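You operate a simulated robot arm through the tools that you are given. There is no shell and no other tool.

You are at the controls of a simulated robot arm. One attempt, no reset.

## Task
Finish pressing the pack in the hand press and lay it out under the weight.
Fine: pump the yellow knob on to the green line, let it drain, green button once, then tray out; pack on the purple mat, small grey weight on it; other packs and the small black weight stay. Set down upright: small grey weight.
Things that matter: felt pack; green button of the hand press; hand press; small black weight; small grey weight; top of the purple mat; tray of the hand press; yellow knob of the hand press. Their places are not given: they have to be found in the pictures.

Only the result counts: the job must be done as asked and must still hold three seconds after the hand-in. Knocking over, shifting, dropping, spilling or breaking anything else fails it.

## Robot
A 7-joint arm with a fingered hand, fixed in place. Base frame: the origin is on the floor under the middle of its stand, x ahead of it, y to its left, z up; the work surface is at about z = 78.4. Lengths are in cm, angles in degrees, forces in N, time in s.
With the tool pointing down near the work surface it reaches from about 30 to 82 cm from the base axis. Its first joint turns from -115.0 to 115.0 degrees. Payload 5 kg.
Tool frame: the origin (TCP) lies between the finger pads and is the grasp point; the fingertips stand 3.2 cm ahead of it; z points along the fingers, y is the line along which they close. The gripper opens to 16 cm; its body begins 8.9 cm behind the TCP. The gripper is a hand of 4 fingers: y runs from the thumb to the fingers, the wrist lies at [0, 0, -26.7] in the tool frame, and closing takes about 1.5 s.
Orientation is that of the tool frame in the base frame, as a unit quaternion [x, y, z, w]. With the fingers straight down and closing along the base's y, the tool's x points along the base's -x, its y along +y and its z along -z.

## Interface
- The arm moves only by the tool nudge_tool. Its argument "increments" is a list of rows, each a list of 3 entries, a list of its own where there are three numbers: the shift along the tool's x, y, z in cm, then the turn, a rotation vector about the tool's x, y, z in degrees, then the finger opening in cm, from 0 to 16. In form: [[[x, y, z], [rx, ry, rz], grip], ...]. A call has 1 to 20 rows; each row is the pose to reach, as a shift and turn from the pose commanded when the call began, along the tool's axes at that moment. Rows are played at 5 a second. More than 5 cm and 8.6 degrees between two rows, or a gripper value outside its range, and nothing of the call is played. A pose out of reach is approached as far as the arm can. The call stops where the force on the tool passes 40 N (or 10 N more than at its start, if that is more) or the arm is blocked; 0.2 s more then pass. Each finger travels about 10.8 cm/s and halts on what it meets, pressing with about 26 N; the grip force reading is that of the motor and also rises with nothing between the fingers. The clock runs only during rows and for 0.2 s after the last one: add rows that repeat a pose to give the fingers time. The reply holds the time, the measured pose of the TCP, the force on the tool along the base axes, the opening and the grip force, in the units named above and with some noise, with the torque about the TCP (base axes, N m) and any sound that the robot's microphone picked up.
- Cameras (640 x 400 px; columns grow to the right, rows downward): "scene" is fixed at [22.81, 49.41, 153.62]; the picture's right is [-0.64, -0.77, 0.00], its down [-0.67, 0.55, -0.50] and it looks along [0.38, -0.32, -0.87] (base axes); focal length 230 px, centre (320, 200). "wrist" rides on the gripper at [8, -0.4, -11.4] in the tool frame; the picture's right is [0.05, 1.00, 0.00], its down [-0.82, 0.04, -0.58] and it looks along [-0.58, 0.03, 0.82] (tool axes); focal length 265 px, centre (320, 200).
- capture(camera): a new picture of that camera. It takes no simulated time.
- lift_body(by): slides the trunk up (or, below 0, down) by that many cm; the arm rides with it, the base frame stays. It gives what a move gives, with no picture.
- preshape(shape): the hand has 4 fingers and takes this shape, open, in about a second: jaw (thumb against the fingers, like two jaws); tri (thumb and two fingers); tip (a fingertip pinch); poke (one finger out to press); point (the index stretched); flat (the hand flat); cup (the hand cupped); fist (a fist). The gripper value then closes the fingers along that shape, each until it touches; the sizes above hold for jaw. It gives what a move gives, with no picture.
- measure_at(camera, pixels): for up to 12 pixels [column, row] of the newest picture of that camera ("zoom" is the newest enlarged one), the place [x, y, z] in the base frame of the surface seen there, good to about 0.2 cm, but the place of the scene camera against the robot may be out by one fixed shift of up to 1.8 cm in any direction. It takes no simulated time.
- close_up(camera, box): a new picture of the part [left, top, right, bottom] of that camera's present view, enlarged. It takes no simulated time.
- close_job(): hands the job in; it is judged then, once.

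Unless the task says otherwise, let go and move clear before handing in.

The tools are called after "Request:" as a command line: name --argument value ..., lists and objects as JSON in quotes. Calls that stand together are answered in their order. nudge_tool: Moves the arm, as the interface text tells. Its arguments: {"type":"object","properties":{"increments":{"type":"array","items":{"type":"array"}}},"required":["increments"]} The other tools are called the same way: lift_body (by) moves the trunk up or down; preshape (shape) gives the hand a shape; capture (camera) takes a picture; measure_at (camera, pixels) gives the place of the surface under pixels of a picture; close_up (camera, box) takes an enlarged picture of a part of a camera's view; close_job () hands the job in.

At the start:

```text
time_s: 0.0
tcp_pos: [46.36, 38.08, 129.63]
ee_rot: [0.0, 1.0, 0.0, 0.0]
contact_force: [-1.0, 0.2, -0.5]
wrist_torque: [0.02, -0.04, -0.01]
opening: 15.96
grip_force: 0.0
shape: jaw
trunk travel left (down, up): [-90.0, 9.0]
```

scene: 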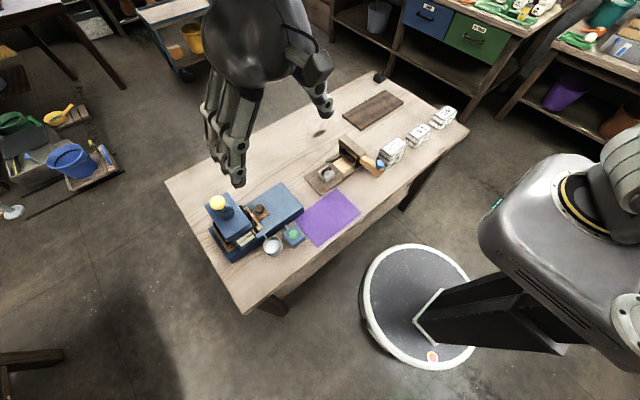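
wrist: 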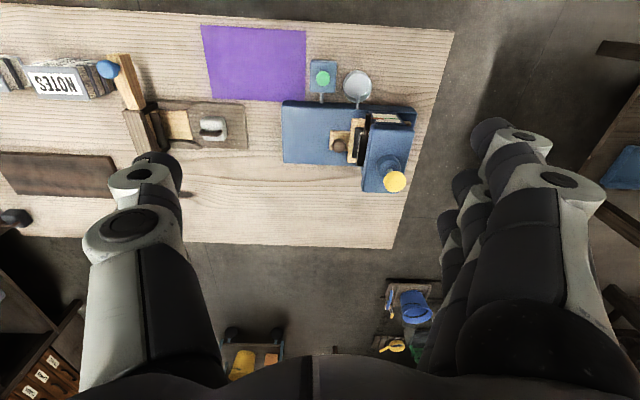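

The scene picture shows the blue hand press near (245,220) with the yellow knob at (217,202), the green button at (294,235) and the purple mat at (328,217). I'll take close-ups to identify the details before moving.

Request:
close_up --camera "scene" --box '[190, 160, 350, 260]'

Request:
close_up --camera "wrist" --box '[270, 50, 430, 200]'

Request:
close_up --camera "wrist" --box '[0, 40, 260, 240]'

Request:
close_up --camera "scene" --box '[300, 70, 480, 200]'

```text
4.00 times, centred on (270, 210) of scene
```

zoom: 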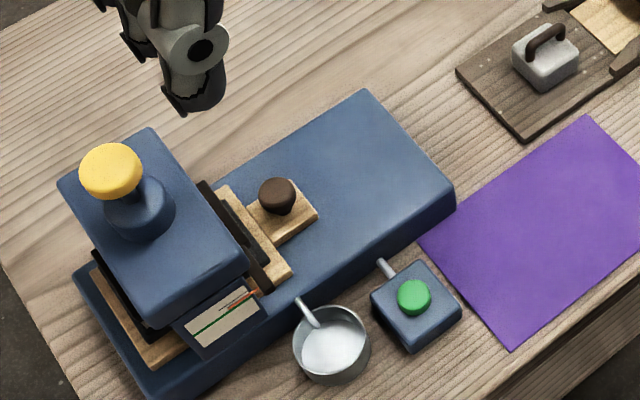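

```text
2.67 times, centred on (350, 125) of wrist
```

zoom: 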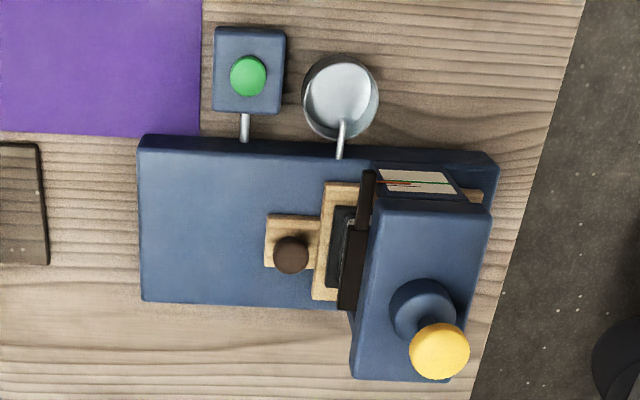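

```text
2.00 times, centred on (130, 140) of wrist
```

zoom: 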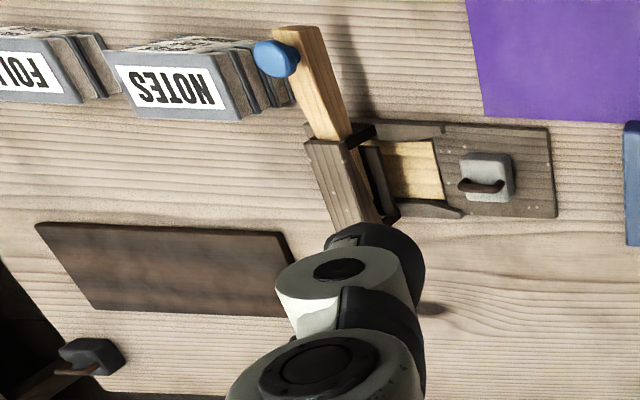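

```text
3.08 times, centred on (390, 135) of scene
```

zoom: 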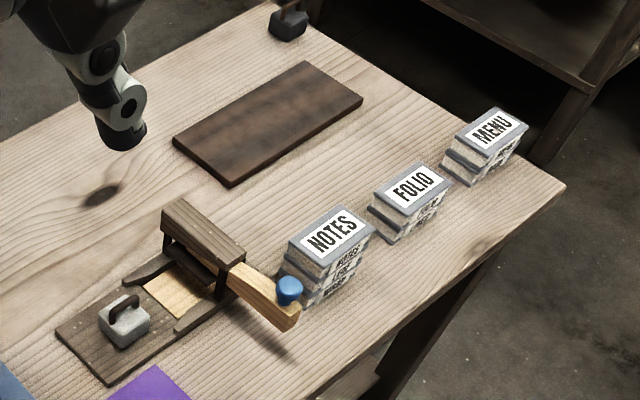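

The close-ups show the press with knob, gauge window, tray with a brown pull knob, dish and green button, plus the grey weight sitting on a wooden trimmer board. I'll measure these places with the wrist camera, which isn't affected by the scene shift.

Request:
close_up --camera "wrist" --box '[270, 50, 430, 200]'

Request:
measure_at --camera "wrist" --pixels '[[394, 182], [391, 165], [379, 146], [338, 145], [323, 78], [323, 66], [356, 82], [212, 126], [253, 62], [204, 28], [302, 32], [306, 100]]'

Request:
measure_at --camera "zoom" --pixels '[[440, 350], [290, 250], [290, 225], [325, 190], [340, 280], [355, 240], [420, 182], [380, 370], [480, 220], [248, 75], [150, 300], [490, 165]]'

```text
2.67 times, centred on (350, 125) of wrist
```

zoom: 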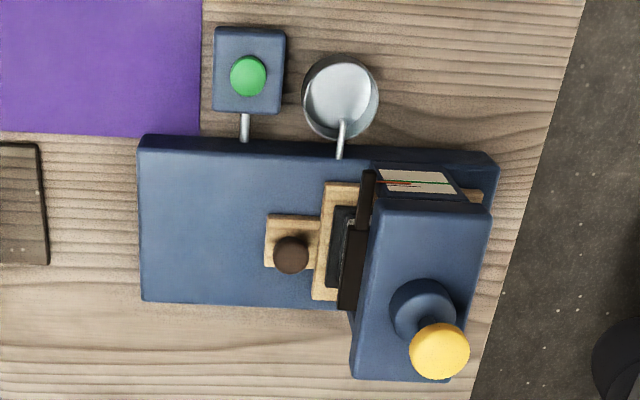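

```text
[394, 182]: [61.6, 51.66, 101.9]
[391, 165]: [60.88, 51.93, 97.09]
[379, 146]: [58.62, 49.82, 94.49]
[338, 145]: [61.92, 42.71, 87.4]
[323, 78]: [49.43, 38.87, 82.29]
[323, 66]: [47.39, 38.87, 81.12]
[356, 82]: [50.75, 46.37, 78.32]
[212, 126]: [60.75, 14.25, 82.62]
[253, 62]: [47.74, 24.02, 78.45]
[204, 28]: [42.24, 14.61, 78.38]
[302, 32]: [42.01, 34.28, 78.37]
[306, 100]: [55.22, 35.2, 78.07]
```

```text
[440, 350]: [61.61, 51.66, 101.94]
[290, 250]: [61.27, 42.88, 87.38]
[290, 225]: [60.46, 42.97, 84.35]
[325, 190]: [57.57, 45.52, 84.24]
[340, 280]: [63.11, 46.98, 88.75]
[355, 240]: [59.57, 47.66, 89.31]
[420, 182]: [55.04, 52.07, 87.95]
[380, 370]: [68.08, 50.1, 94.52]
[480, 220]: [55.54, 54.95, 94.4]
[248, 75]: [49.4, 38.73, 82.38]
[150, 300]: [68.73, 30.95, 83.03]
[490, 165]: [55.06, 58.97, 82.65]
```

Key places: knob top about (61.6, 51.7, 101.9), green button about (49.4, 38.8, 82.4), tray knob about (61.3, 42.9, 87.4), grey weight about (60.7, 14.2, 82.6). I'll enlarge the gauge at (375,118) and the tray, the weight and the small parts.

Request:
close_up --camera "scene" --box '[220, 215, 284, 255]'

Request:
close_up --camera "wrist" --box '[335, 100, 415, 150]'

Request:
close_up --camera "scene" --box '[300, 140, 380, 190]'

Request:
close_up --camera "wrist" --box '[90, 50, 260, 160]'

```text
10.00 times, centred on (252, 235) of scene
```

zoom: 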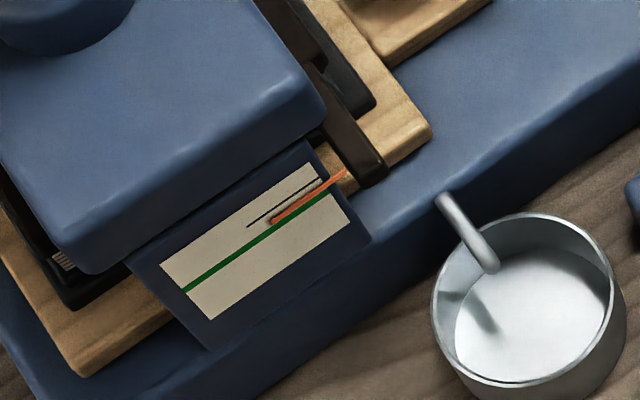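

```text
8.00 times, centred on (375, 125) of wrist
```

zoom: 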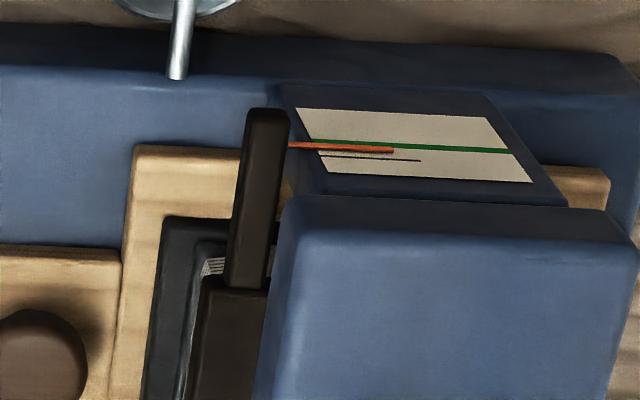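

```text
8.00 times, centred on (340, 165) of scene
```

zoom: 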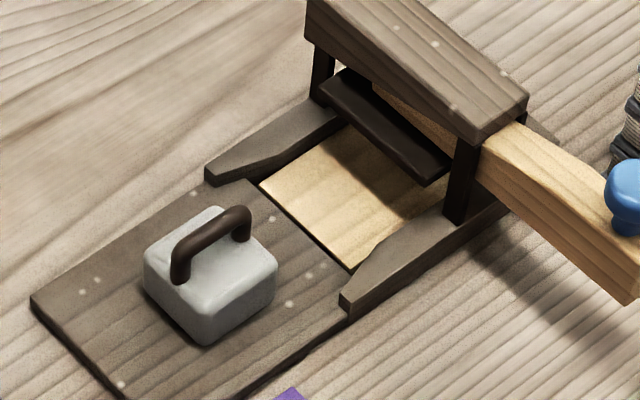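

```text
3.64 times, centred on (175, 105) of wrist
```

zoom: 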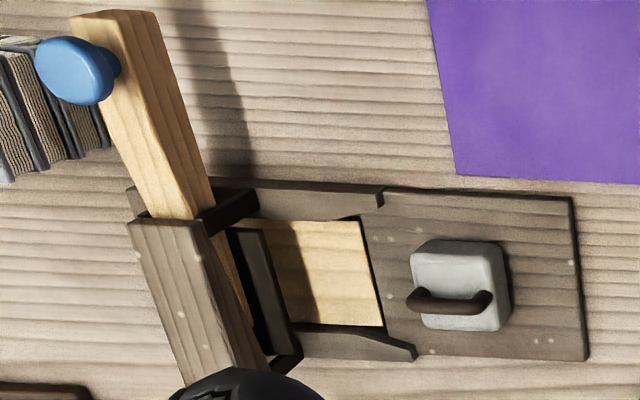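

The red pointer enters the gauge from the tray side, just above the green line at zoom (330,148). I'll measure the gauge face, tray, platen and weight geometry more exactly.

Request:
close_up --camera "wrist" --box '[320, 100, 420, 200]'

Request:
measure_at --camera "zoom" --pixels '[[210, 60], [325, 55], [220, 98], [350, 98], [290, 80], [480, 330], [435, 180], [430, 250], [150, 120], [60, 190], [100, 230], [115, 130]]'

```text
4.00 times, centred on (370, 150) of wrist
```

zoom: 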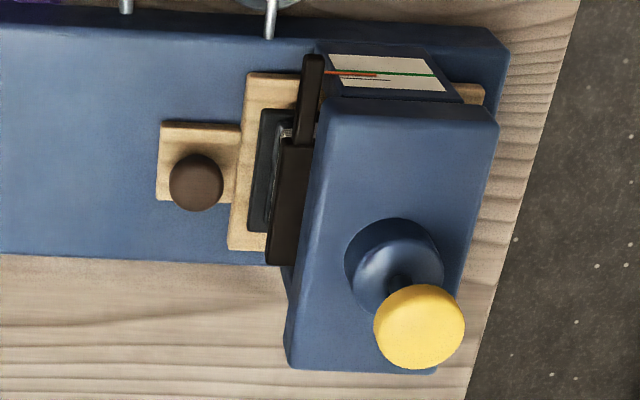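

```text
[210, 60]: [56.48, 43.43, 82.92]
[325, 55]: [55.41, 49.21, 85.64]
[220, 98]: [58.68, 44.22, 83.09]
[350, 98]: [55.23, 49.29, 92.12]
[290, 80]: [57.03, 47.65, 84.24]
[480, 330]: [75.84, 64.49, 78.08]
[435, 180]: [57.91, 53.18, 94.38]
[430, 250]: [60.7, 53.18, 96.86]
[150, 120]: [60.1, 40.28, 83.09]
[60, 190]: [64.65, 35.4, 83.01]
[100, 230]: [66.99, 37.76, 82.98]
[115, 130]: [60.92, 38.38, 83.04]
```

The gauge face is an upright plane at about x 55, z 85.6–92, so I want a closer look along it. I'll move the open hand to about (46.4, 52, 101), which is clear of everything, so the wrist camera looks straight at the gauge.

Request:
nudge_tool --increments '[[[0, 1.5, 2.5], [0, 0, 0], 16], [[0, 3, 5], [0, 0, 0], 16], [[0, 4.5, 7.5], [0, 0, 0], 16], [[0, 6, 10], [0, 0, 0], 16], [[0, 7.5, 12.5], [0, 0, 0], 16], [[0, 9, 15], [0, 0, 0], 16], [[0, 10.5, 17.5], [0, 0, 0], 16], [[0, 12, 20], [0, 0, 0], 16], [[0, 13, 23], [0, 0, 0], 16], [[0, 13.9, 26], [0, 0, 0], 16], [[0, 13.9, 28], [0, 0, 0], 16], [[0, 13.9, 28], [0, 0, 0], 16]]'

Request:
capture --camera "wrist"

Request:
capture --camera "scene"

```text
time_s: 2.6
tcp_pos: [46.41, 52.03, 101.56]
ee_rot: [-0.001, 1.0, 0.0, 0.0]
contact_force: [-0.3, -0.3, -0.3]
wrist_torque: [0.0, 0.01, -0.02]
opening: 16.01
grip_force: 0.0
shape: jaw
trunk travel left (down, up): [-90.0, 9.0]
```

```text
taken
```

wrist: 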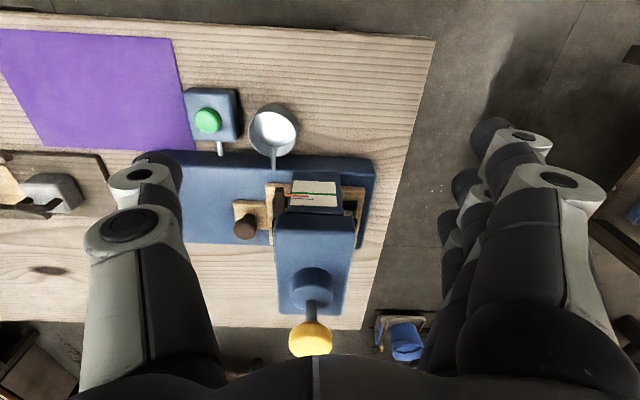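

```text
taken
```

scene: 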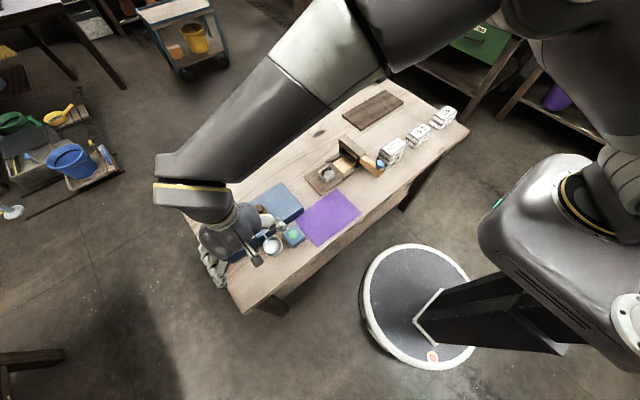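

The gauge is now clearly visible around wrist pixel (315,192) between the fingers, with the tray knob at (245,226). I'll enlarge it and measure pointer and line.

Request:
close_up --camera "wrist" --box '[230, 120, 390, 220]'

Request:
close_up --camera "wrist" --box '[280, 172, 352, 217]'

```text
4.00 times, centred on (310, 170) of wrist
```

zoom: 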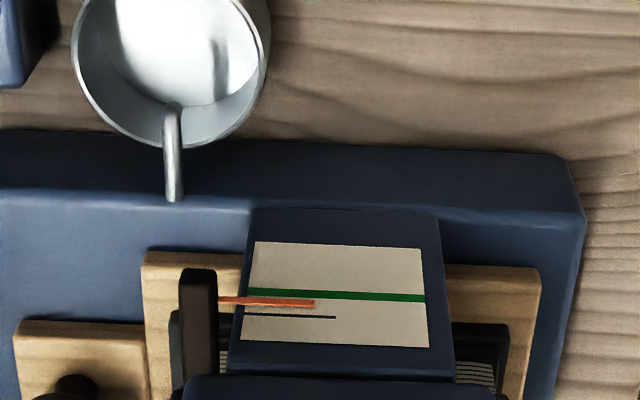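

```text
8.89 times, centred on (316, 194) of wrist
```

zoom: 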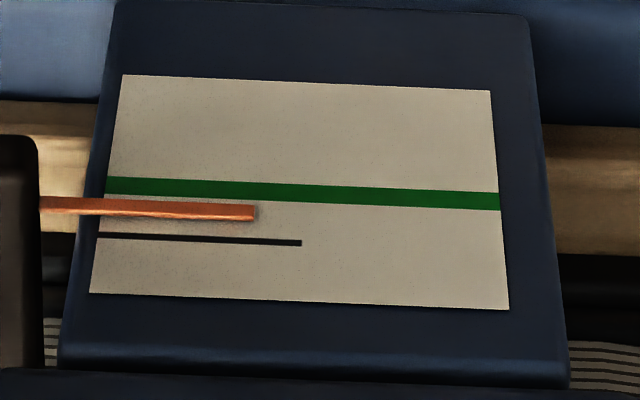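

Request:
measure_at --camera "zoom" --pixels '[[300, 76], [300, 191], [130, 186], [400, 197], [130, 208], [240, 212], [60, 205], [280, 242], [150, 239], [300, 303], [110, 120], [300, 20]]'

```text
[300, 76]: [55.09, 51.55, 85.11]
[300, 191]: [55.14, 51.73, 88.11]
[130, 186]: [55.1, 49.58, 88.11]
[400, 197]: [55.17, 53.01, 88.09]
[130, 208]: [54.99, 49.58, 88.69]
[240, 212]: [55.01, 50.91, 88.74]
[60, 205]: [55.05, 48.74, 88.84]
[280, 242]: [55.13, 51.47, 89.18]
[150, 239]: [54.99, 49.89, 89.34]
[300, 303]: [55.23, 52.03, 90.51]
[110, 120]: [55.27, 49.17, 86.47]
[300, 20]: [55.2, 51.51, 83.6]
```

The pointer sits at z≈88.7 with the green line at z≈88.1, so about 0.6 cm of platen travel remains. I'll measure the knob's outline before approaching it.

Request:
measure_at --camera "wrist" --pixels '[[310, 325], [310, 335], [310, 345], [310, 352], [294, 340], [328, 340], [311, 312], [311, 290], [245, 222], [245, 230], [250, 205], [270, 190]]'

Request:
close_up --camera "wrist" --box '[250, 250, 370, 370]'

```text
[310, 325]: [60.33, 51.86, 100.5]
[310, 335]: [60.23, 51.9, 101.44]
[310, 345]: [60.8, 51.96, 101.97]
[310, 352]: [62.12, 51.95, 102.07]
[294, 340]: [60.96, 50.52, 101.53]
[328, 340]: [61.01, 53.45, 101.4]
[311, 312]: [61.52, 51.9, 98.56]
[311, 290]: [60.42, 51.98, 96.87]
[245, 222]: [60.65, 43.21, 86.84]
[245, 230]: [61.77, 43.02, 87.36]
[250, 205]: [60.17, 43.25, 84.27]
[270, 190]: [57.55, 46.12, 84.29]
```

```text
3.33 times, centred on (310, 310) of wrist
```

zoom: 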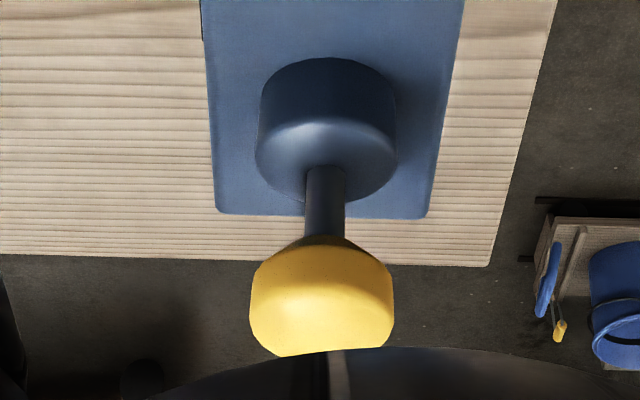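

The knob is about 3.6 cm wide, centred near (62.0, 51.9) with its top at z≈102.1. I'll rise, move over it and close the fingers into a blunt tip above the knob.

Request:
nudge_tool --increments '[[[0, 0, -3], [0, 0, 0], 16], [[0, 0, -6], [0, 0, 0], 14], [[0, 0, -9], [0, 0, 0], 11], [[0, 0, -12], [0, 0, 0], 8], [[-3, 0, -12], [0, 0, 0], 5], [[-6, 0, -12], [0, 0, 0], 2], [[-9, 0, -12], [0, 0, 0], 0], [[-12, 0, -12], [0, 0, 0], 0], [[-14, -0.1, -12], [0, 0, 0], 0], [[-15.6, -0.1, -12], [0, 0, 0], 0], [[-15.6, -0.1, -12], [0, 0, 0], 0], [[-15.6, -0.1, -12], [0, 0, 0], 0], [[-15.6, -0.1, -12], [0, 0, 0], 0]]'

Request:
capture --camera "wrist"

Request:
capture --camera "scene"

```text
time_s: 5.4
tcp_pos: [62.03, 51.9, 113.66]
ee_rot: [0.0, 1.0, 0.0, 0.0]
contact_force: [-0.1, 0.2, -0.4]
wrist_torque: [0.02, 0.02, 0.03]
opening: 0.0
grip_force: 25.3
shape: jaw
trunk travel left (down, up): [-90.0, 9.0]
```

```text
taken
```

wrist: 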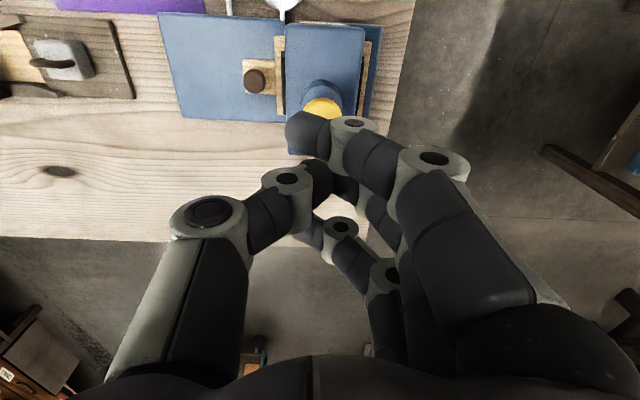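

```text
taken
```

scene: 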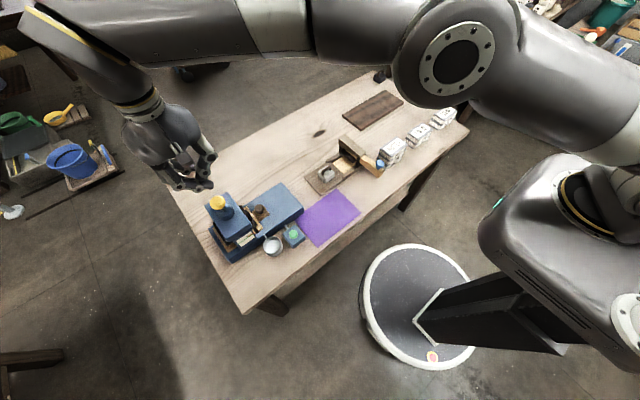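

The closed fingers now form a blunt tip with the knob (322,107) below. I'll lower to just above the knob and check before pushing.

Request:
nudge_tool --increments '[[[0, 0, 2], [0, 0, 0], 0], [[0, 0, 4], [0, 0, 0], 0], [[0, 0, 5.5], [0, 0, 0], 0], [[0, 0, 6.5], [0, 0, 0], 0], [[0, 0, 6.5], [0, 0, 0], 0]]'

Request:
capture --camera "wrist"

Request:
close_up --camera "scene" --box '[140, 130, 300, 250]'

```text
time_s: 6.6
tcp_pos: [62.21, 51.95, 107.11]
ee_rot: [0.0, 1.0, 0.0, 0.001]
contact_force: [0.2, 0.6, -0.5]
wrist_torque: [0.01, -0.02, -0.02]
opening: 0.0
grip_force: 26.1
shape: jaw
trunk travel left (down, up): [-90.0, 9.0]
```

```text
taken
```

wrist: 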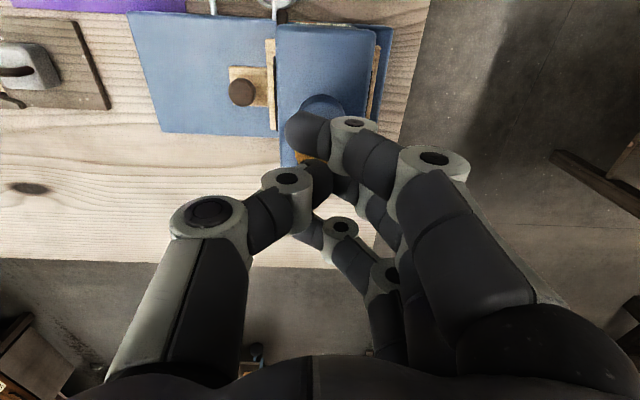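

```text
3.33 times, centred on (220, 190) of scene
```

zoom: 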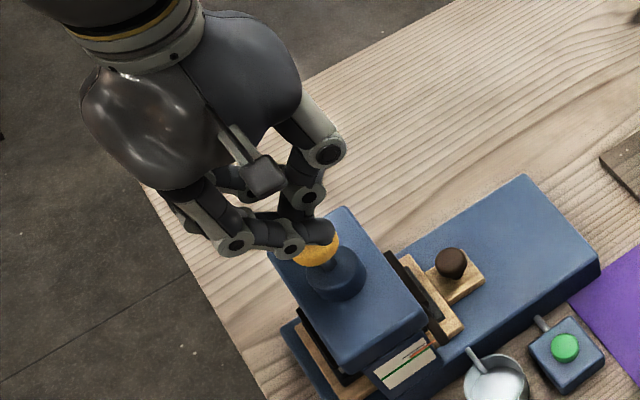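

The closed fingertips look to be right over the knob, with no contact yet. I'll lower gently in small steps to find contact and see how the knob responds.

Request:
nudge_tool --increments '[[[0.2, 0, 0.5], [0, 0, 0], 0], [[0.2, 0, 1.0], [0, 0, 0], 0], [[0.2, 0, 1.4], [0, 0, 0], 0], [[0.2, 0, 1.8], [0, 0, 0], 0], [[0.2, 0, 2.1], [0, 0, 0], 0], [[0.2, 0, 2.1], [0, 0, 0], 0]]'

Request:
capture --camera "wrist"

Request:
close_up --camera "scene" --box '[180, 170, 300, 260]'

```text
time_s: 8.0
tcp_pos: [61.85, 51.96, 105.05]
ee_rot: [0.0, 1.0, 0.0, 0.0]
contact_force: [0.7, -0.1, 1.1]
wrist_torque: [0.02, -0.03, 0.02]
opening: 0.0
grip_force: 25.9
shape: jaw
trunk travel left (down, up): [-90.0, 9.0]
```

```text
taken
```

wrist: 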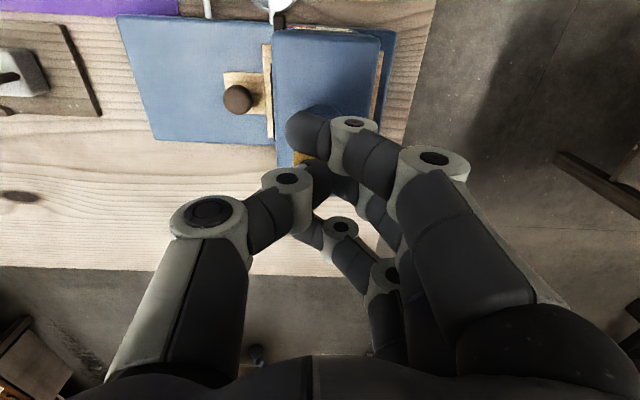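

```text
4.44 times, centred on (240, 215) of scene
```

zoom: 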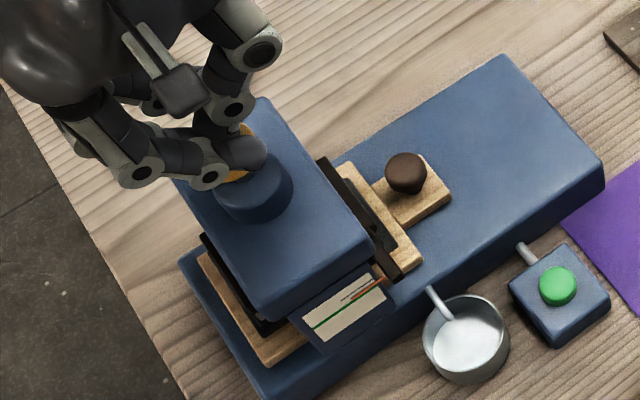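

A slight upward force (1.1 N) suggests first touch; I'd like to know how the fingers sit against the knob, so I'll measure the fingertip and knob patches in the wrist view.

Request:
close_up --camera "wrist" --box '[260, 90, 380, 240]'

Request:
measure_at --camera "wrist" --pixels '[[302, 157], [296, 160], [300, 130], [320, 140], [315, 175], [318, 110], [305, 112], [350, 150], [320, 225]]'

```text
2.67 times, centred on (320, 165) of wrist
```

zoom: 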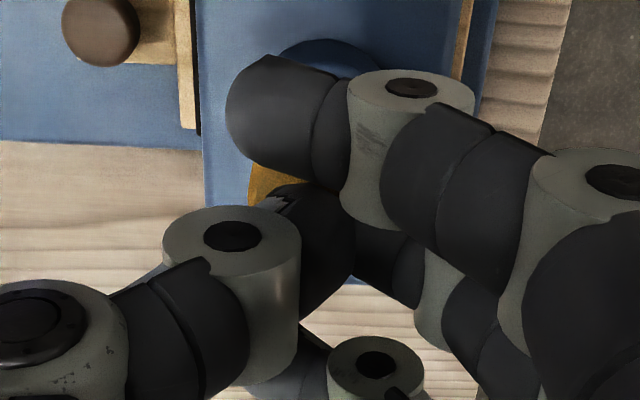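

```text
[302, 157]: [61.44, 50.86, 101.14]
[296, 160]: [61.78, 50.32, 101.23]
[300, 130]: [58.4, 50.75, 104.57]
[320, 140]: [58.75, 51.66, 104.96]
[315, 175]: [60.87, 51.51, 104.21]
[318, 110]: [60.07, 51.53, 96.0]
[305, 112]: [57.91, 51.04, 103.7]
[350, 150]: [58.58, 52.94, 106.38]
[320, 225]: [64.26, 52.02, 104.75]
```

The thumb/middle fingertips (about x 61, z 104 on top) are over the knob while the index tip stays in front of it at x≈58.4. I'll keep lowering in small steps until there's real contact.

Request:
nudge_tool --increments '[[[0, 0, 0.4], [0, 0, 0], 0], [[0, 0, 0.8], [0, 0, 0], 0], [[0, 0, 1.2], [0, 0, 0], 0], [[0, 0, 1.2], [0, 0, 0], 0]]'

Request:
close_up --camera "scene" --box '[220, 215, 284, 255]'

Request:
measure_at --camera "zoom" --pixels '[[300, 205], [310, 205], [250, 250], [290, 203]]'

Request:
close_up --camera "wrist" --box '[260, 90, 380, 240]'

```text
time_s: 9.0
tcp_pos: [61.73, 51.78, 103.8]
ee_rot: [0.0, 1.0, 0.001, 0.0]
contact_force: [0.8, 1.5, 3.9]
wrist_torque: [0.04, -0.1, -0.01]
opening: 0.01
grip_force: 26.2
shape: jaw
trunk travel left (down, up): [-90.0, 9.0]
```

```text
10.00 times, centred on (252, 235) of scene
```

zoom: 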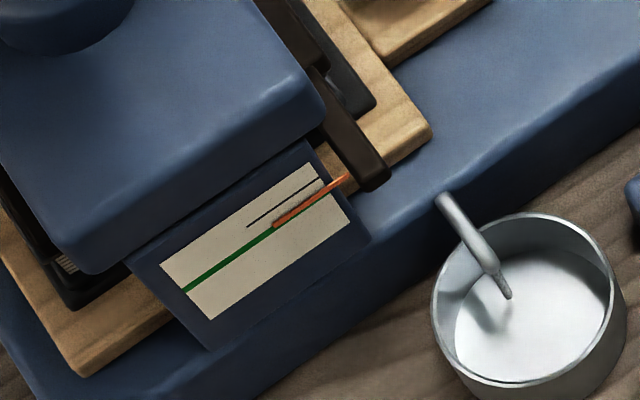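

```text
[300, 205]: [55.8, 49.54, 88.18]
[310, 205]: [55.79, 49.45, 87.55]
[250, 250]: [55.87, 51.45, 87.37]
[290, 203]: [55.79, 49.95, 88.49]
```

```text
2.67 times, centred on (320, 165) of wrist
```

zoom: 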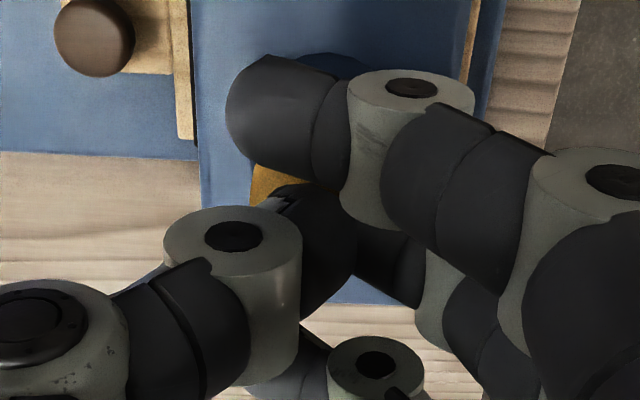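

Force rose to 3.9 N, a drip appeared in the spout, and the pointer dropped slightly. I'll take a higher-zoom scene view of the pointer as a calibration baseline.

Request:
close_up --camera "scene" --box '[234, 229, 258, 244]'

```text
16.00 times, centred on (246, 236) of scene
```

zoom: 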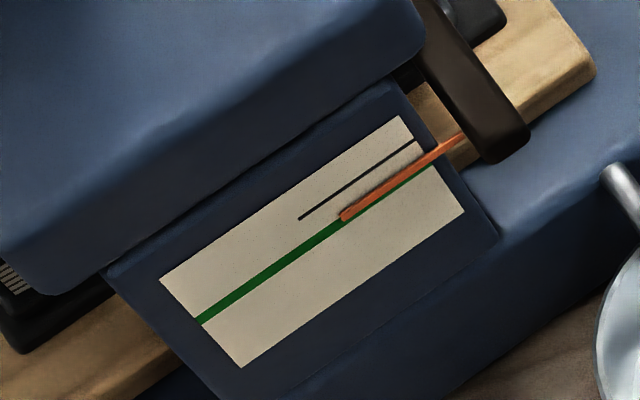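

Request:
measure_at --camera "zoom" --pixels '[[345, 213], [380, 188], [410, 168], [440, 150], [330, 229], [300, 250], [250, 287], [220, 308], [310, 211], [350, 183], [390, 203], [403, 122]]'

```text
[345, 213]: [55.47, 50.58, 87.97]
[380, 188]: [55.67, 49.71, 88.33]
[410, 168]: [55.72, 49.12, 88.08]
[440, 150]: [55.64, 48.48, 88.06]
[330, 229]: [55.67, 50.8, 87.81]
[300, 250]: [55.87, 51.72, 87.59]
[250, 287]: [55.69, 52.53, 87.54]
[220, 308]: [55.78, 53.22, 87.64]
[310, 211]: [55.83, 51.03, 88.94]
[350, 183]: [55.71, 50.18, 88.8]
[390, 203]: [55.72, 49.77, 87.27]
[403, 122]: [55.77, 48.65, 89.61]
```

Averaging, the pointer is now about 0.4 cm above the green line (was ~0.6). I'll continue this stroke a further 0.6 cm and check.

Request:
nudge_tool --increments '[[[0, 0, 0.3], [0, 0, 0], 0], [[0, 0, 0.6], [0, 0, 0], 0], [[0, 0, 0.6], [0, 0, 0], 0]]'

Request:
close_up --camera "scene" --box '[234, 229, 258, 244]'

Request:
measure_at --camera "zoom" --pixels '[[345, 214], [360, 203], [380, 189], [395, 178], [410, 169], [300, 250], [270, 272], [250, 287], [230, 302], [350, 183], [330, 197]]'

Request:
close_up --camera "scene" --box '[180, 160, 280, 222]'

```text
time_s: 9.8
tcp_pos: [61.89, 51.94, 103.35]
ee_rot: [0.0, 1.0, 0.001, 0.001]
contact_force: [2.7, 2.7, 7.6]
wrist_torque: [0.13, -0.12, -0.05]
opening: 0.01
grip_force: 25.8
shape: jaw
trunk travel left (down, up): [-90.0, 9.0]
```

```text
16.00 times, centred on (246, 236) of scene
```

zoom: 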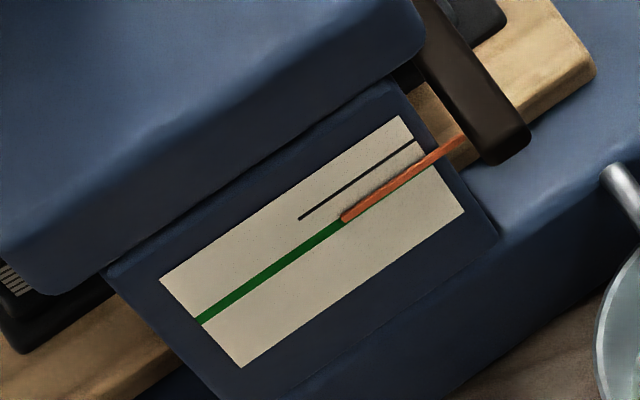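

```text
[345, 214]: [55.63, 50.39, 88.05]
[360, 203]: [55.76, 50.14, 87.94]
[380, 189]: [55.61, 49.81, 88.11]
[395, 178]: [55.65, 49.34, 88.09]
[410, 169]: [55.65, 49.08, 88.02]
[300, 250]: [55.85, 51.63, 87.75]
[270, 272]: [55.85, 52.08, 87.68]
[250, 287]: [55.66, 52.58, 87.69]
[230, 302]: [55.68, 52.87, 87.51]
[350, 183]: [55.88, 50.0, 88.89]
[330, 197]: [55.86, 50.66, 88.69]
```

```text
6.40 times, centred on (230, 191) of scene
```

zoom: 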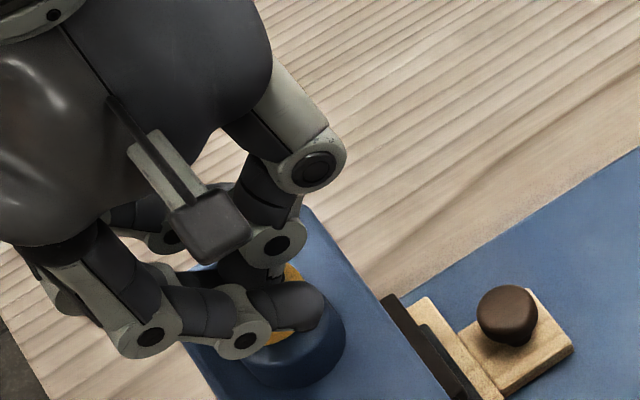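

The pointer keeps easing down smoothly as I press (now ~0.35 cm above the line), at 7.6 N. I'll continue the stroke another 0.5 cm.

Request:
nudge_tool --increments '[[[0, 0, 0.3], [0, 0, 0], 0], [[0, 0, 0.5], [0, 0, 0], 0], [[0, 0, 0.5], [0, 0, 0], 0]]'

Request:
close_up --camera "scene" --box '[234, 229, 258, 244]'

Request:
measure_at --camera "zoom" --pixels '[[350, 212], [360, 205], [380, 191], [395, 180], [410, 171], [300, 250], [270, 272], [250, 287], [230, 302], [350, 183], [330, 197]]'

Request:
close_up --camera "wrist" --box '[260, 90, 380, 240]'

```text
time_s: 10.6
tcp_pos: [61.62, 51.9, 103.12]
ee_rot: [0.0, 1.0, 0.002, 0.001]
contact_force: [4.4, 5.2, 28.1]
wrist_torque: [0.47, -0.14, -0.04]
opening: 0.02
grip_force: 26.1
shape: jaw
trunk travel left (down, up): [-90.0, 9.0]
```

```text
16.00 times, centred on (246, 236) of scene
```

zoom: 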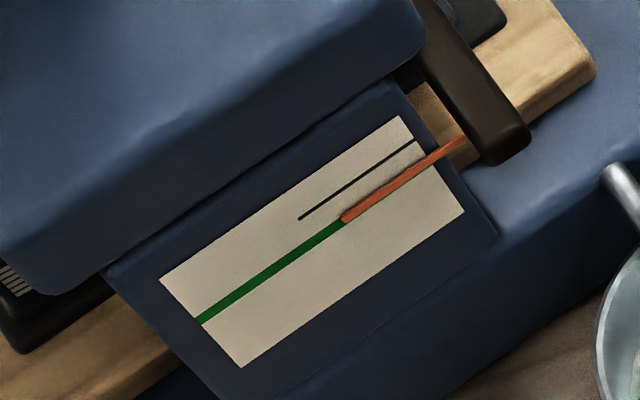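

```text
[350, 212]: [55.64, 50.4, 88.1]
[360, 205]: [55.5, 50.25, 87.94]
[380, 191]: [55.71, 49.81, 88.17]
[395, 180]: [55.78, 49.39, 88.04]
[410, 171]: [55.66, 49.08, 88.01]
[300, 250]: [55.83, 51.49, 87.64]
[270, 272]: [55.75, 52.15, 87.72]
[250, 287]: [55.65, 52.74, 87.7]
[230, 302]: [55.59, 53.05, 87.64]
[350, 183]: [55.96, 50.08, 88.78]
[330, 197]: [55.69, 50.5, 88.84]
```

```text
2.67 times, centred on (320, 165) of wrist
```

zoom: 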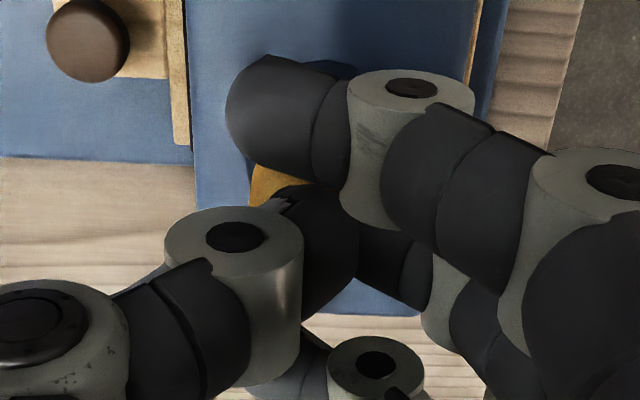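

The stroke bottomed out (28 N at TCP z 103.1), and the pointer ended about 0.35–0.4 cm above the line. I'll release upward by 3.5 cm and see that the knob springs back and the pointer holds.

Request:
nudge_tool --increments '[[[0, 0, -0.6], [0, 0, 0], 0], [[0, 0, -1.2], [0, 0, 0], 0], [[0, 0, -1.8], [0, 0, 0], 0], [[0, 0, -2.4], [0, 0, 0], 0], [[0, 0, -3.0], [0, 0, 0], 0], [[0, 0, -3.5], [0, 0, 0], 0], [[0, 0, -3.5], [0, 0, 0], 0]]'

Request:
close_up --camera "scene" --box '[234, 229, 258, 244]'

Request:
measure_at --camera "zoom" --pixels '[[350, 212], [360, 205], [380, 191], [395, 180], [410, 171], [300, 250], [270, 272], [250, 287], [230, 302], [350, 183], [330, 197]]'

Request:
close_up --camera "scene" --box '[180, 160, 300, 260]'

Request:
close_up --camera "wrist" --box '[260, 90, 380, 240]'

```text
time_s: 12.2
tcp_pos: [61.8, 51.91, 106.33]
ee_rot: [0.0, 1.0, 0.0, 0.0]
contact_force: [0.8, -0.3, 0.6]
wrist_torque: [0.0, 0.0, -0.01]
opening: 0.01
grip_force: 26.1
shape: jaw
trunk travel left (down, up): [-90.0, 9.0]
```

```text
16.00 times, centred on (246, 236) of scene
```

zoom: 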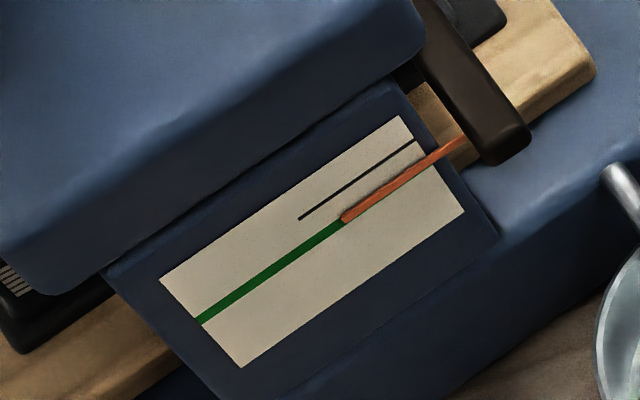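

```text
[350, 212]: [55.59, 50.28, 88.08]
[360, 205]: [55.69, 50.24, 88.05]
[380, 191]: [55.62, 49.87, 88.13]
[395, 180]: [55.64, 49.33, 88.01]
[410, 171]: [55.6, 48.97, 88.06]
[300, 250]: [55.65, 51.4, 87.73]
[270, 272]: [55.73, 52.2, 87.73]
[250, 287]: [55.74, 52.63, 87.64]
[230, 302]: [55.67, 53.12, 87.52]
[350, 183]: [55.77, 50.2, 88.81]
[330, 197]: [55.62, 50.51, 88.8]
```

```text
4.00 times, centred on (240, 210) of scene
```

zoom: 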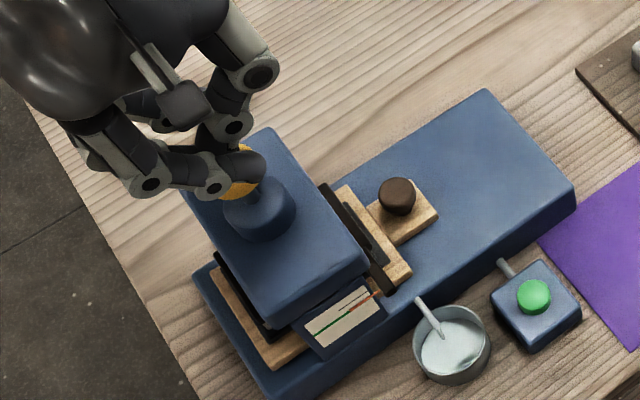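

```text
2.67 times, centred on (320, 165) of wrist
```

zoom: 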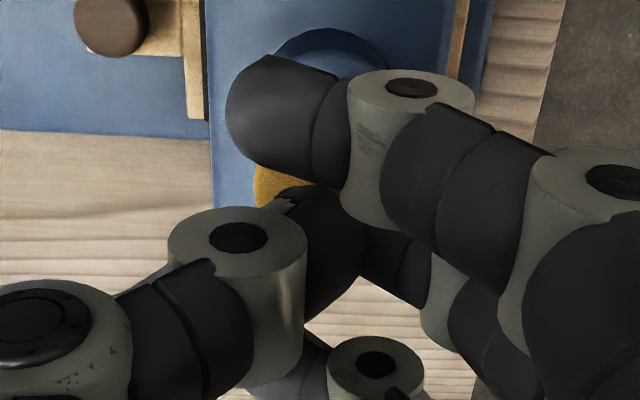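

The knob sprang back and the pointer held; the dish liquid now looks a bit fuller. I'll do a second full stroke, stopping just at the bottom, then check the gauge.

Request:
nudge_tool --increments '[[[0, 0, 0.6], [0, 0, 0], 0], [[0, 0, 1.2], [0, 0, 0], 0], [[0, 0, 1.6], [0, 0, 0], 0], [[0, 0, 2.0], [0, 0, 0], 0], [[0, 0, 2.3], [0, 0, 0], 0], [[0, 0, 2.6], [0, 0, 0], 0], [[0, 0, 2.6], [0, 0, 0], 0]]'

Request:
close_up --camera "scene" --box '[234, 229, 258, 244]'

Request:
measure_at --camera "zoom" --pixels '[[350, 214], [360, 207], [380, 193], [395, 182], [410, 173], [420, 167], [300, 250], [270, 272], [250, 287], [230, 302], [350, 183], [330, 197]]'

```text
time_s: 13.8
tcp_pos: [61.68, 51.73, 103.76]
ee_rot: [-0.001, 1.0, 0.0, 0.0]
contact_force: [-1.0, 0.3, 5.1]
wrist_torque: [0.12, 0.04, 0.03]
opening: 0.0
grip_force: 25.9
shape: jaw
trunk travel left (down, up): [-90.0, 9.0]
```

```text
16.00 times, centred on (246, 236) of scene
```

zoom: 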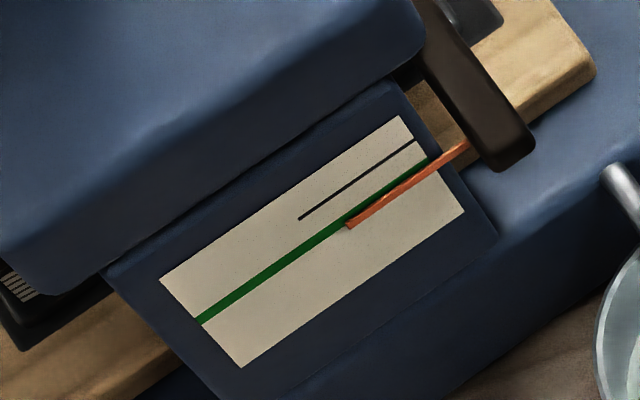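

```text
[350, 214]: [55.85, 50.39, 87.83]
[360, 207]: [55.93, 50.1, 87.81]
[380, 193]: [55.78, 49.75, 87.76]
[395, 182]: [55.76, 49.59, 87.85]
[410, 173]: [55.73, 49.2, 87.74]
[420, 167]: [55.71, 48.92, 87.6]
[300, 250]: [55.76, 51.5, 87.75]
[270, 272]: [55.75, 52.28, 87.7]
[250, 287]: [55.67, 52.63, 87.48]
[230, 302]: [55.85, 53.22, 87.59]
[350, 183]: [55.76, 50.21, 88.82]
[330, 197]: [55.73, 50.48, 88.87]
```

The pointer dropped noticeably and now appears at or just past the green line in this slanted view. I'll stop here and measure on the pointer itself.

Request:
measure_at --camera "zoom" --pixels '[[352, 222], [365, 214], [380, 204], [395, 194], [410, 184], [425, 173], [440, 163], [455, 152]]'

Request:
close_up --camera "wrist" --box '[230, 0, 390, 100]'

```text
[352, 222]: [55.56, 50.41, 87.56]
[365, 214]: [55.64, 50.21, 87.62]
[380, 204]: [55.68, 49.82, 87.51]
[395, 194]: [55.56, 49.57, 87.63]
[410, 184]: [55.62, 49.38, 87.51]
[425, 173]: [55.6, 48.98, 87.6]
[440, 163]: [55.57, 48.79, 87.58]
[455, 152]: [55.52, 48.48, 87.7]
```

```text
4.00 times, centred on (310, 50) of wrist
```

zoom: 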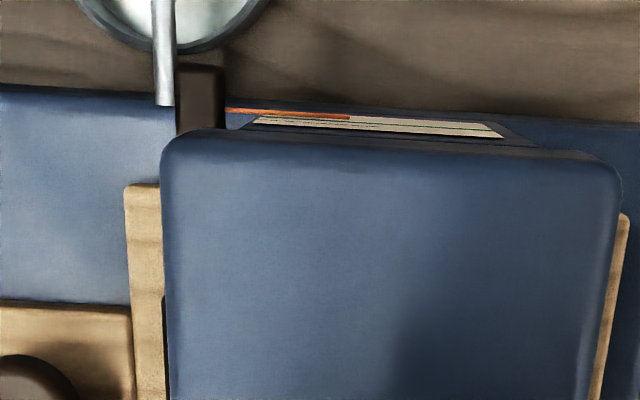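

The pointer measures z≈87.59 against the green line's ≈87.65 in the same frame, so it's on the line. I'll stop pumping: release straight up, back off to the viewing spot and open the fingers to look at the gauge directly.

Request:
nudge_tool --increments '[[[0, 0, -1], [0, 0, 0], 0], [[0, 0, -2.5], [0, 0, 0], 0], [[0, 0, -4.5], [0, 0, 0], 0], [[0, 0, -7], [0, 0, 0], 0], [[0, 0, -10], [0, 0, 0], 0], [[3, 0, -11], [0, 0, 0], 0], [[6, 0, -11], [0, 0, 0], 2], [[9, 0, -11], [0, 0, 0], 5], [[12, 0, -11], [0, 0, 0], 8], [[15.4, 0, -11], [0, 0, 0], 11], [[15.4, 0, -8], [0, 0, 0], 14], [[15.4, 0, -5], [0, 0, 0], 16], [[15.4, 0, -2], [0, 0, 0], 16], [[15.4, 0, -2], [0, 0, 0], 16], [[15.4, 0, -2], [0, 0, 0], 16]]'

Request:
close_up --camera "wrist" --box '[280, 172, 352, 217]'

Request:
capture --camera "wrist"

Request:
close_up --camera "wrist" --box '[230, 80, 350, 180]'

```text
time_s: 17.0
tcp_pos: [46.46, 51.89, 105.74]
ee_rot: [0.0, 1.0, -0.001, 0.0]
contact_force: [0.3, 0.2, 0.0]
wrist_torque: [-0.02, 0.0, 0.0]
opening: 15.98
grip_force: 0.1
shape: jaw
trunk travel left (down, up): [-90.0, 9.0]
```

```text
8.89 times, centred on (316, 194) of wrist
```

zoom: 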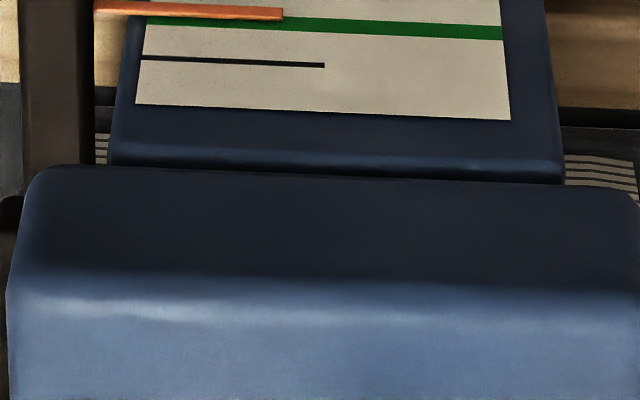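

```text
taken
```

wrist: 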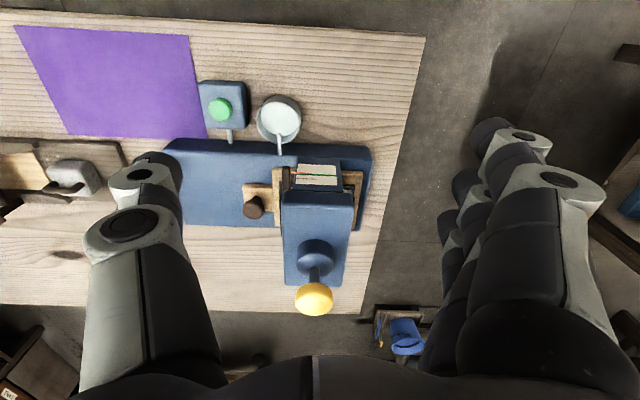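

```text
4.00 times, centred on (290, 130) of wrist
```

zoom: 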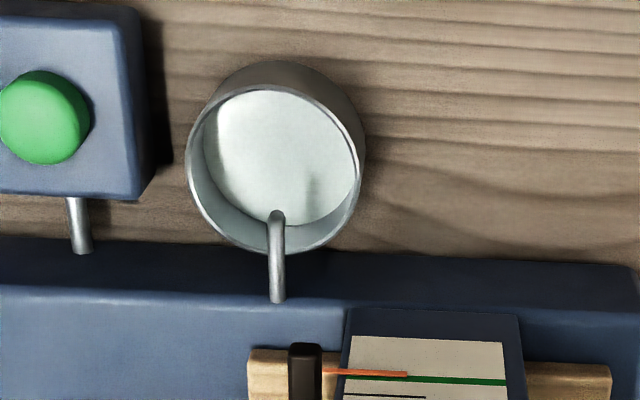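

The gauge is now around wrist pixel (316,175). I'll zoom there and measure pointer and line.

Request:
close_up --camera "wrist" --box '[284, 156, 348, 196]'

Request:
measure_at --camera "zoom" --pixels '[[80, 165], [120, 168], [160, 170], [200, 172], [270, 174], [300, 190], [350, 192], [400, 195], [450, 197], [500, 200], [200, 226], [280, 230]]'

```text
10.00 times, centred on (316, 176) of wrist
```

zoom: 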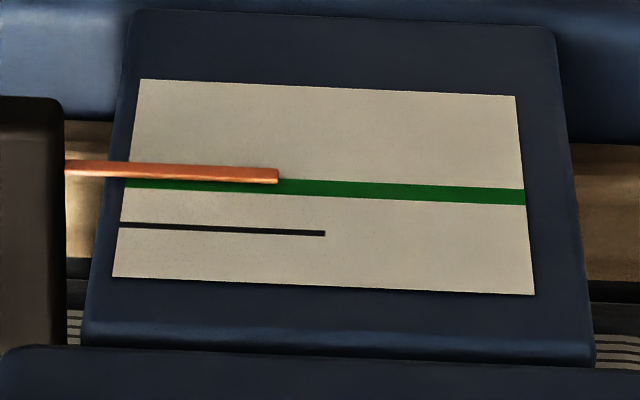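

```text
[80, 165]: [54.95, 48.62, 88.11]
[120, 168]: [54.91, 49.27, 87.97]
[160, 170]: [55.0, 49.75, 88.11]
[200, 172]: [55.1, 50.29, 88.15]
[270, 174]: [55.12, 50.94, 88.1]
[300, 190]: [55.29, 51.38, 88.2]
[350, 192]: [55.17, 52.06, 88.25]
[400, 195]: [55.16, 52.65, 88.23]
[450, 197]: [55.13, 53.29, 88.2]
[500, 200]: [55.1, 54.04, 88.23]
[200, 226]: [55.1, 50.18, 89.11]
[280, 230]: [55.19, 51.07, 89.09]
```

The pointer (z≈88.09) lies right on the green line (≈88.2 here, band about 0.4 wide), so pumping is done. Now I wait for draining; I'll record the dish level and then pause several seconds.

Request:
close_up --camera "wrist" --box '[250, 85, 314, 160]'

Request:
measure_at --camera "wrist" --pixels '[[275, 112], [280, 120], [285, 110], [270, 120], [281, 135], [281, 150], [279, 145]]'

Request:
nudge_tool --increments '[[[0, 0, 0], [0, 0, 0], 16], [[0, 0, 0], [0, 0, 0], 16], [[0, 0, 0], [0, 0, 0], 16], [[0, 0, 0], [0, 0, 0], 16], [[0, 0, 0], [0, 0, 0], 16], [[0, 0, 0], [0, 0, 0], 16], [[0, 0, 0], [0, 0, 0], 16], [[0, 0, 0], [0, 0, 0], 16], [[0, 0, 0], [0, 0, 0], 16], [[0, 0, 0], [0, 0, 0], 16], [[0, 0, 0], [0, 0, 0], 16], [[0, 0, 0], [0, 0, 0], 16], [[0, 0, 0], [0, 0, 0], 16], [[0, 0, 0], [0, 0, 0], 16], [[0, 0, 0], [0, 0, 0], 16]]'

Request:
close_up --camera "wrist" --box '[250, 85, 314, 160]'

Request:
close_up --camera "wrist" --box '[284, 156, 348, 196]'

Request:
close_up --camera "scene" --box '[240, 220, 310, 265]'

```text
5.33 times, centred on (282, 122) of wrist
```

zoom: 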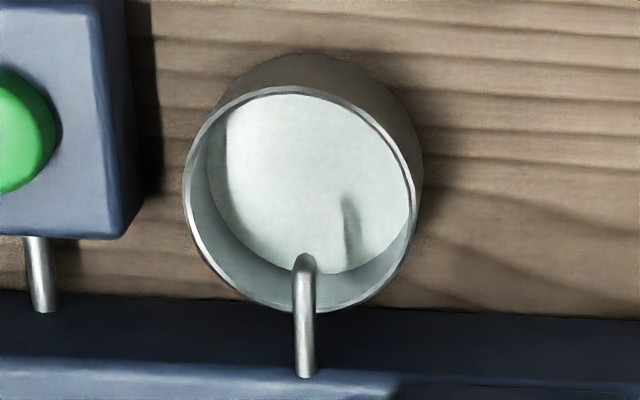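

```text
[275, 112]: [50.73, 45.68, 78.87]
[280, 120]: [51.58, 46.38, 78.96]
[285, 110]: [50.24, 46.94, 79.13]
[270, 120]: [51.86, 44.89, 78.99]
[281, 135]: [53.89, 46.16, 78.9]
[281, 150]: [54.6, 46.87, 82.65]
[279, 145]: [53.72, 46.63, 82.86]
```

```text
time_s: 20.2
tcp_pos: [46.33, 51.63, 105.67]
ee_rot: [0.0, 1.0, 0.0, -0.001]
contact_force: [-0.3, 0.4, 0.7]
wrist_torque: [0.0, 0.02, 0.01]
opening: 16.0
grip_force: 0.1
shape: jaw
trunk travel left (down, up): [-90.0, 9.0]
```

```text
5.33 times, centred on (282, 122) of wrist
```

zoom: 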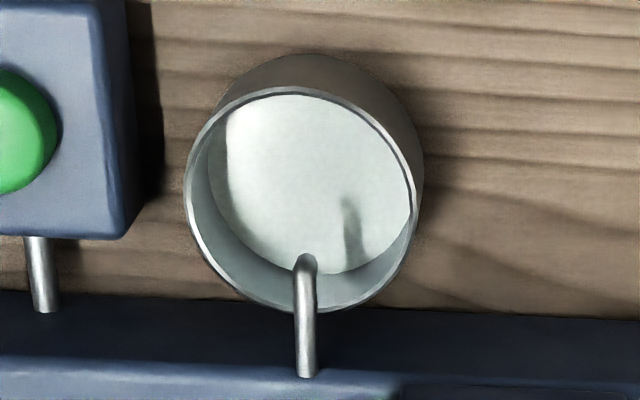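

```text
10.00 times, centred on (316, 176) of wrist
```

zoom: 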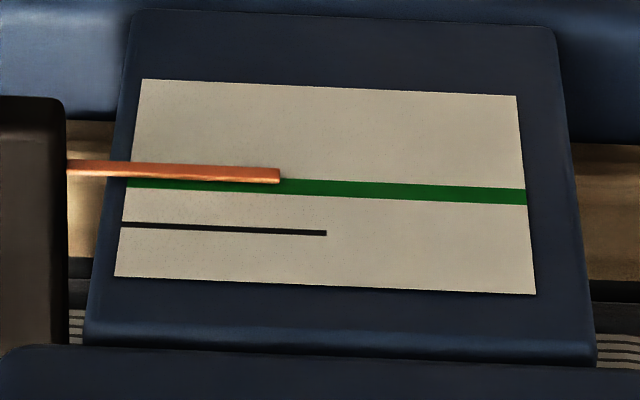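

```text
8.89 times, centred on (275, 242) of scene
```

zoom: 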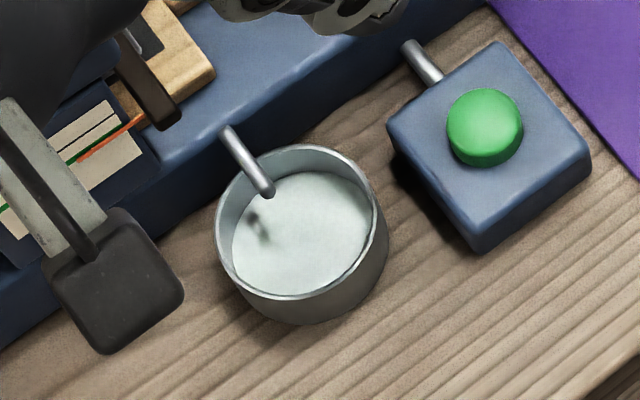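

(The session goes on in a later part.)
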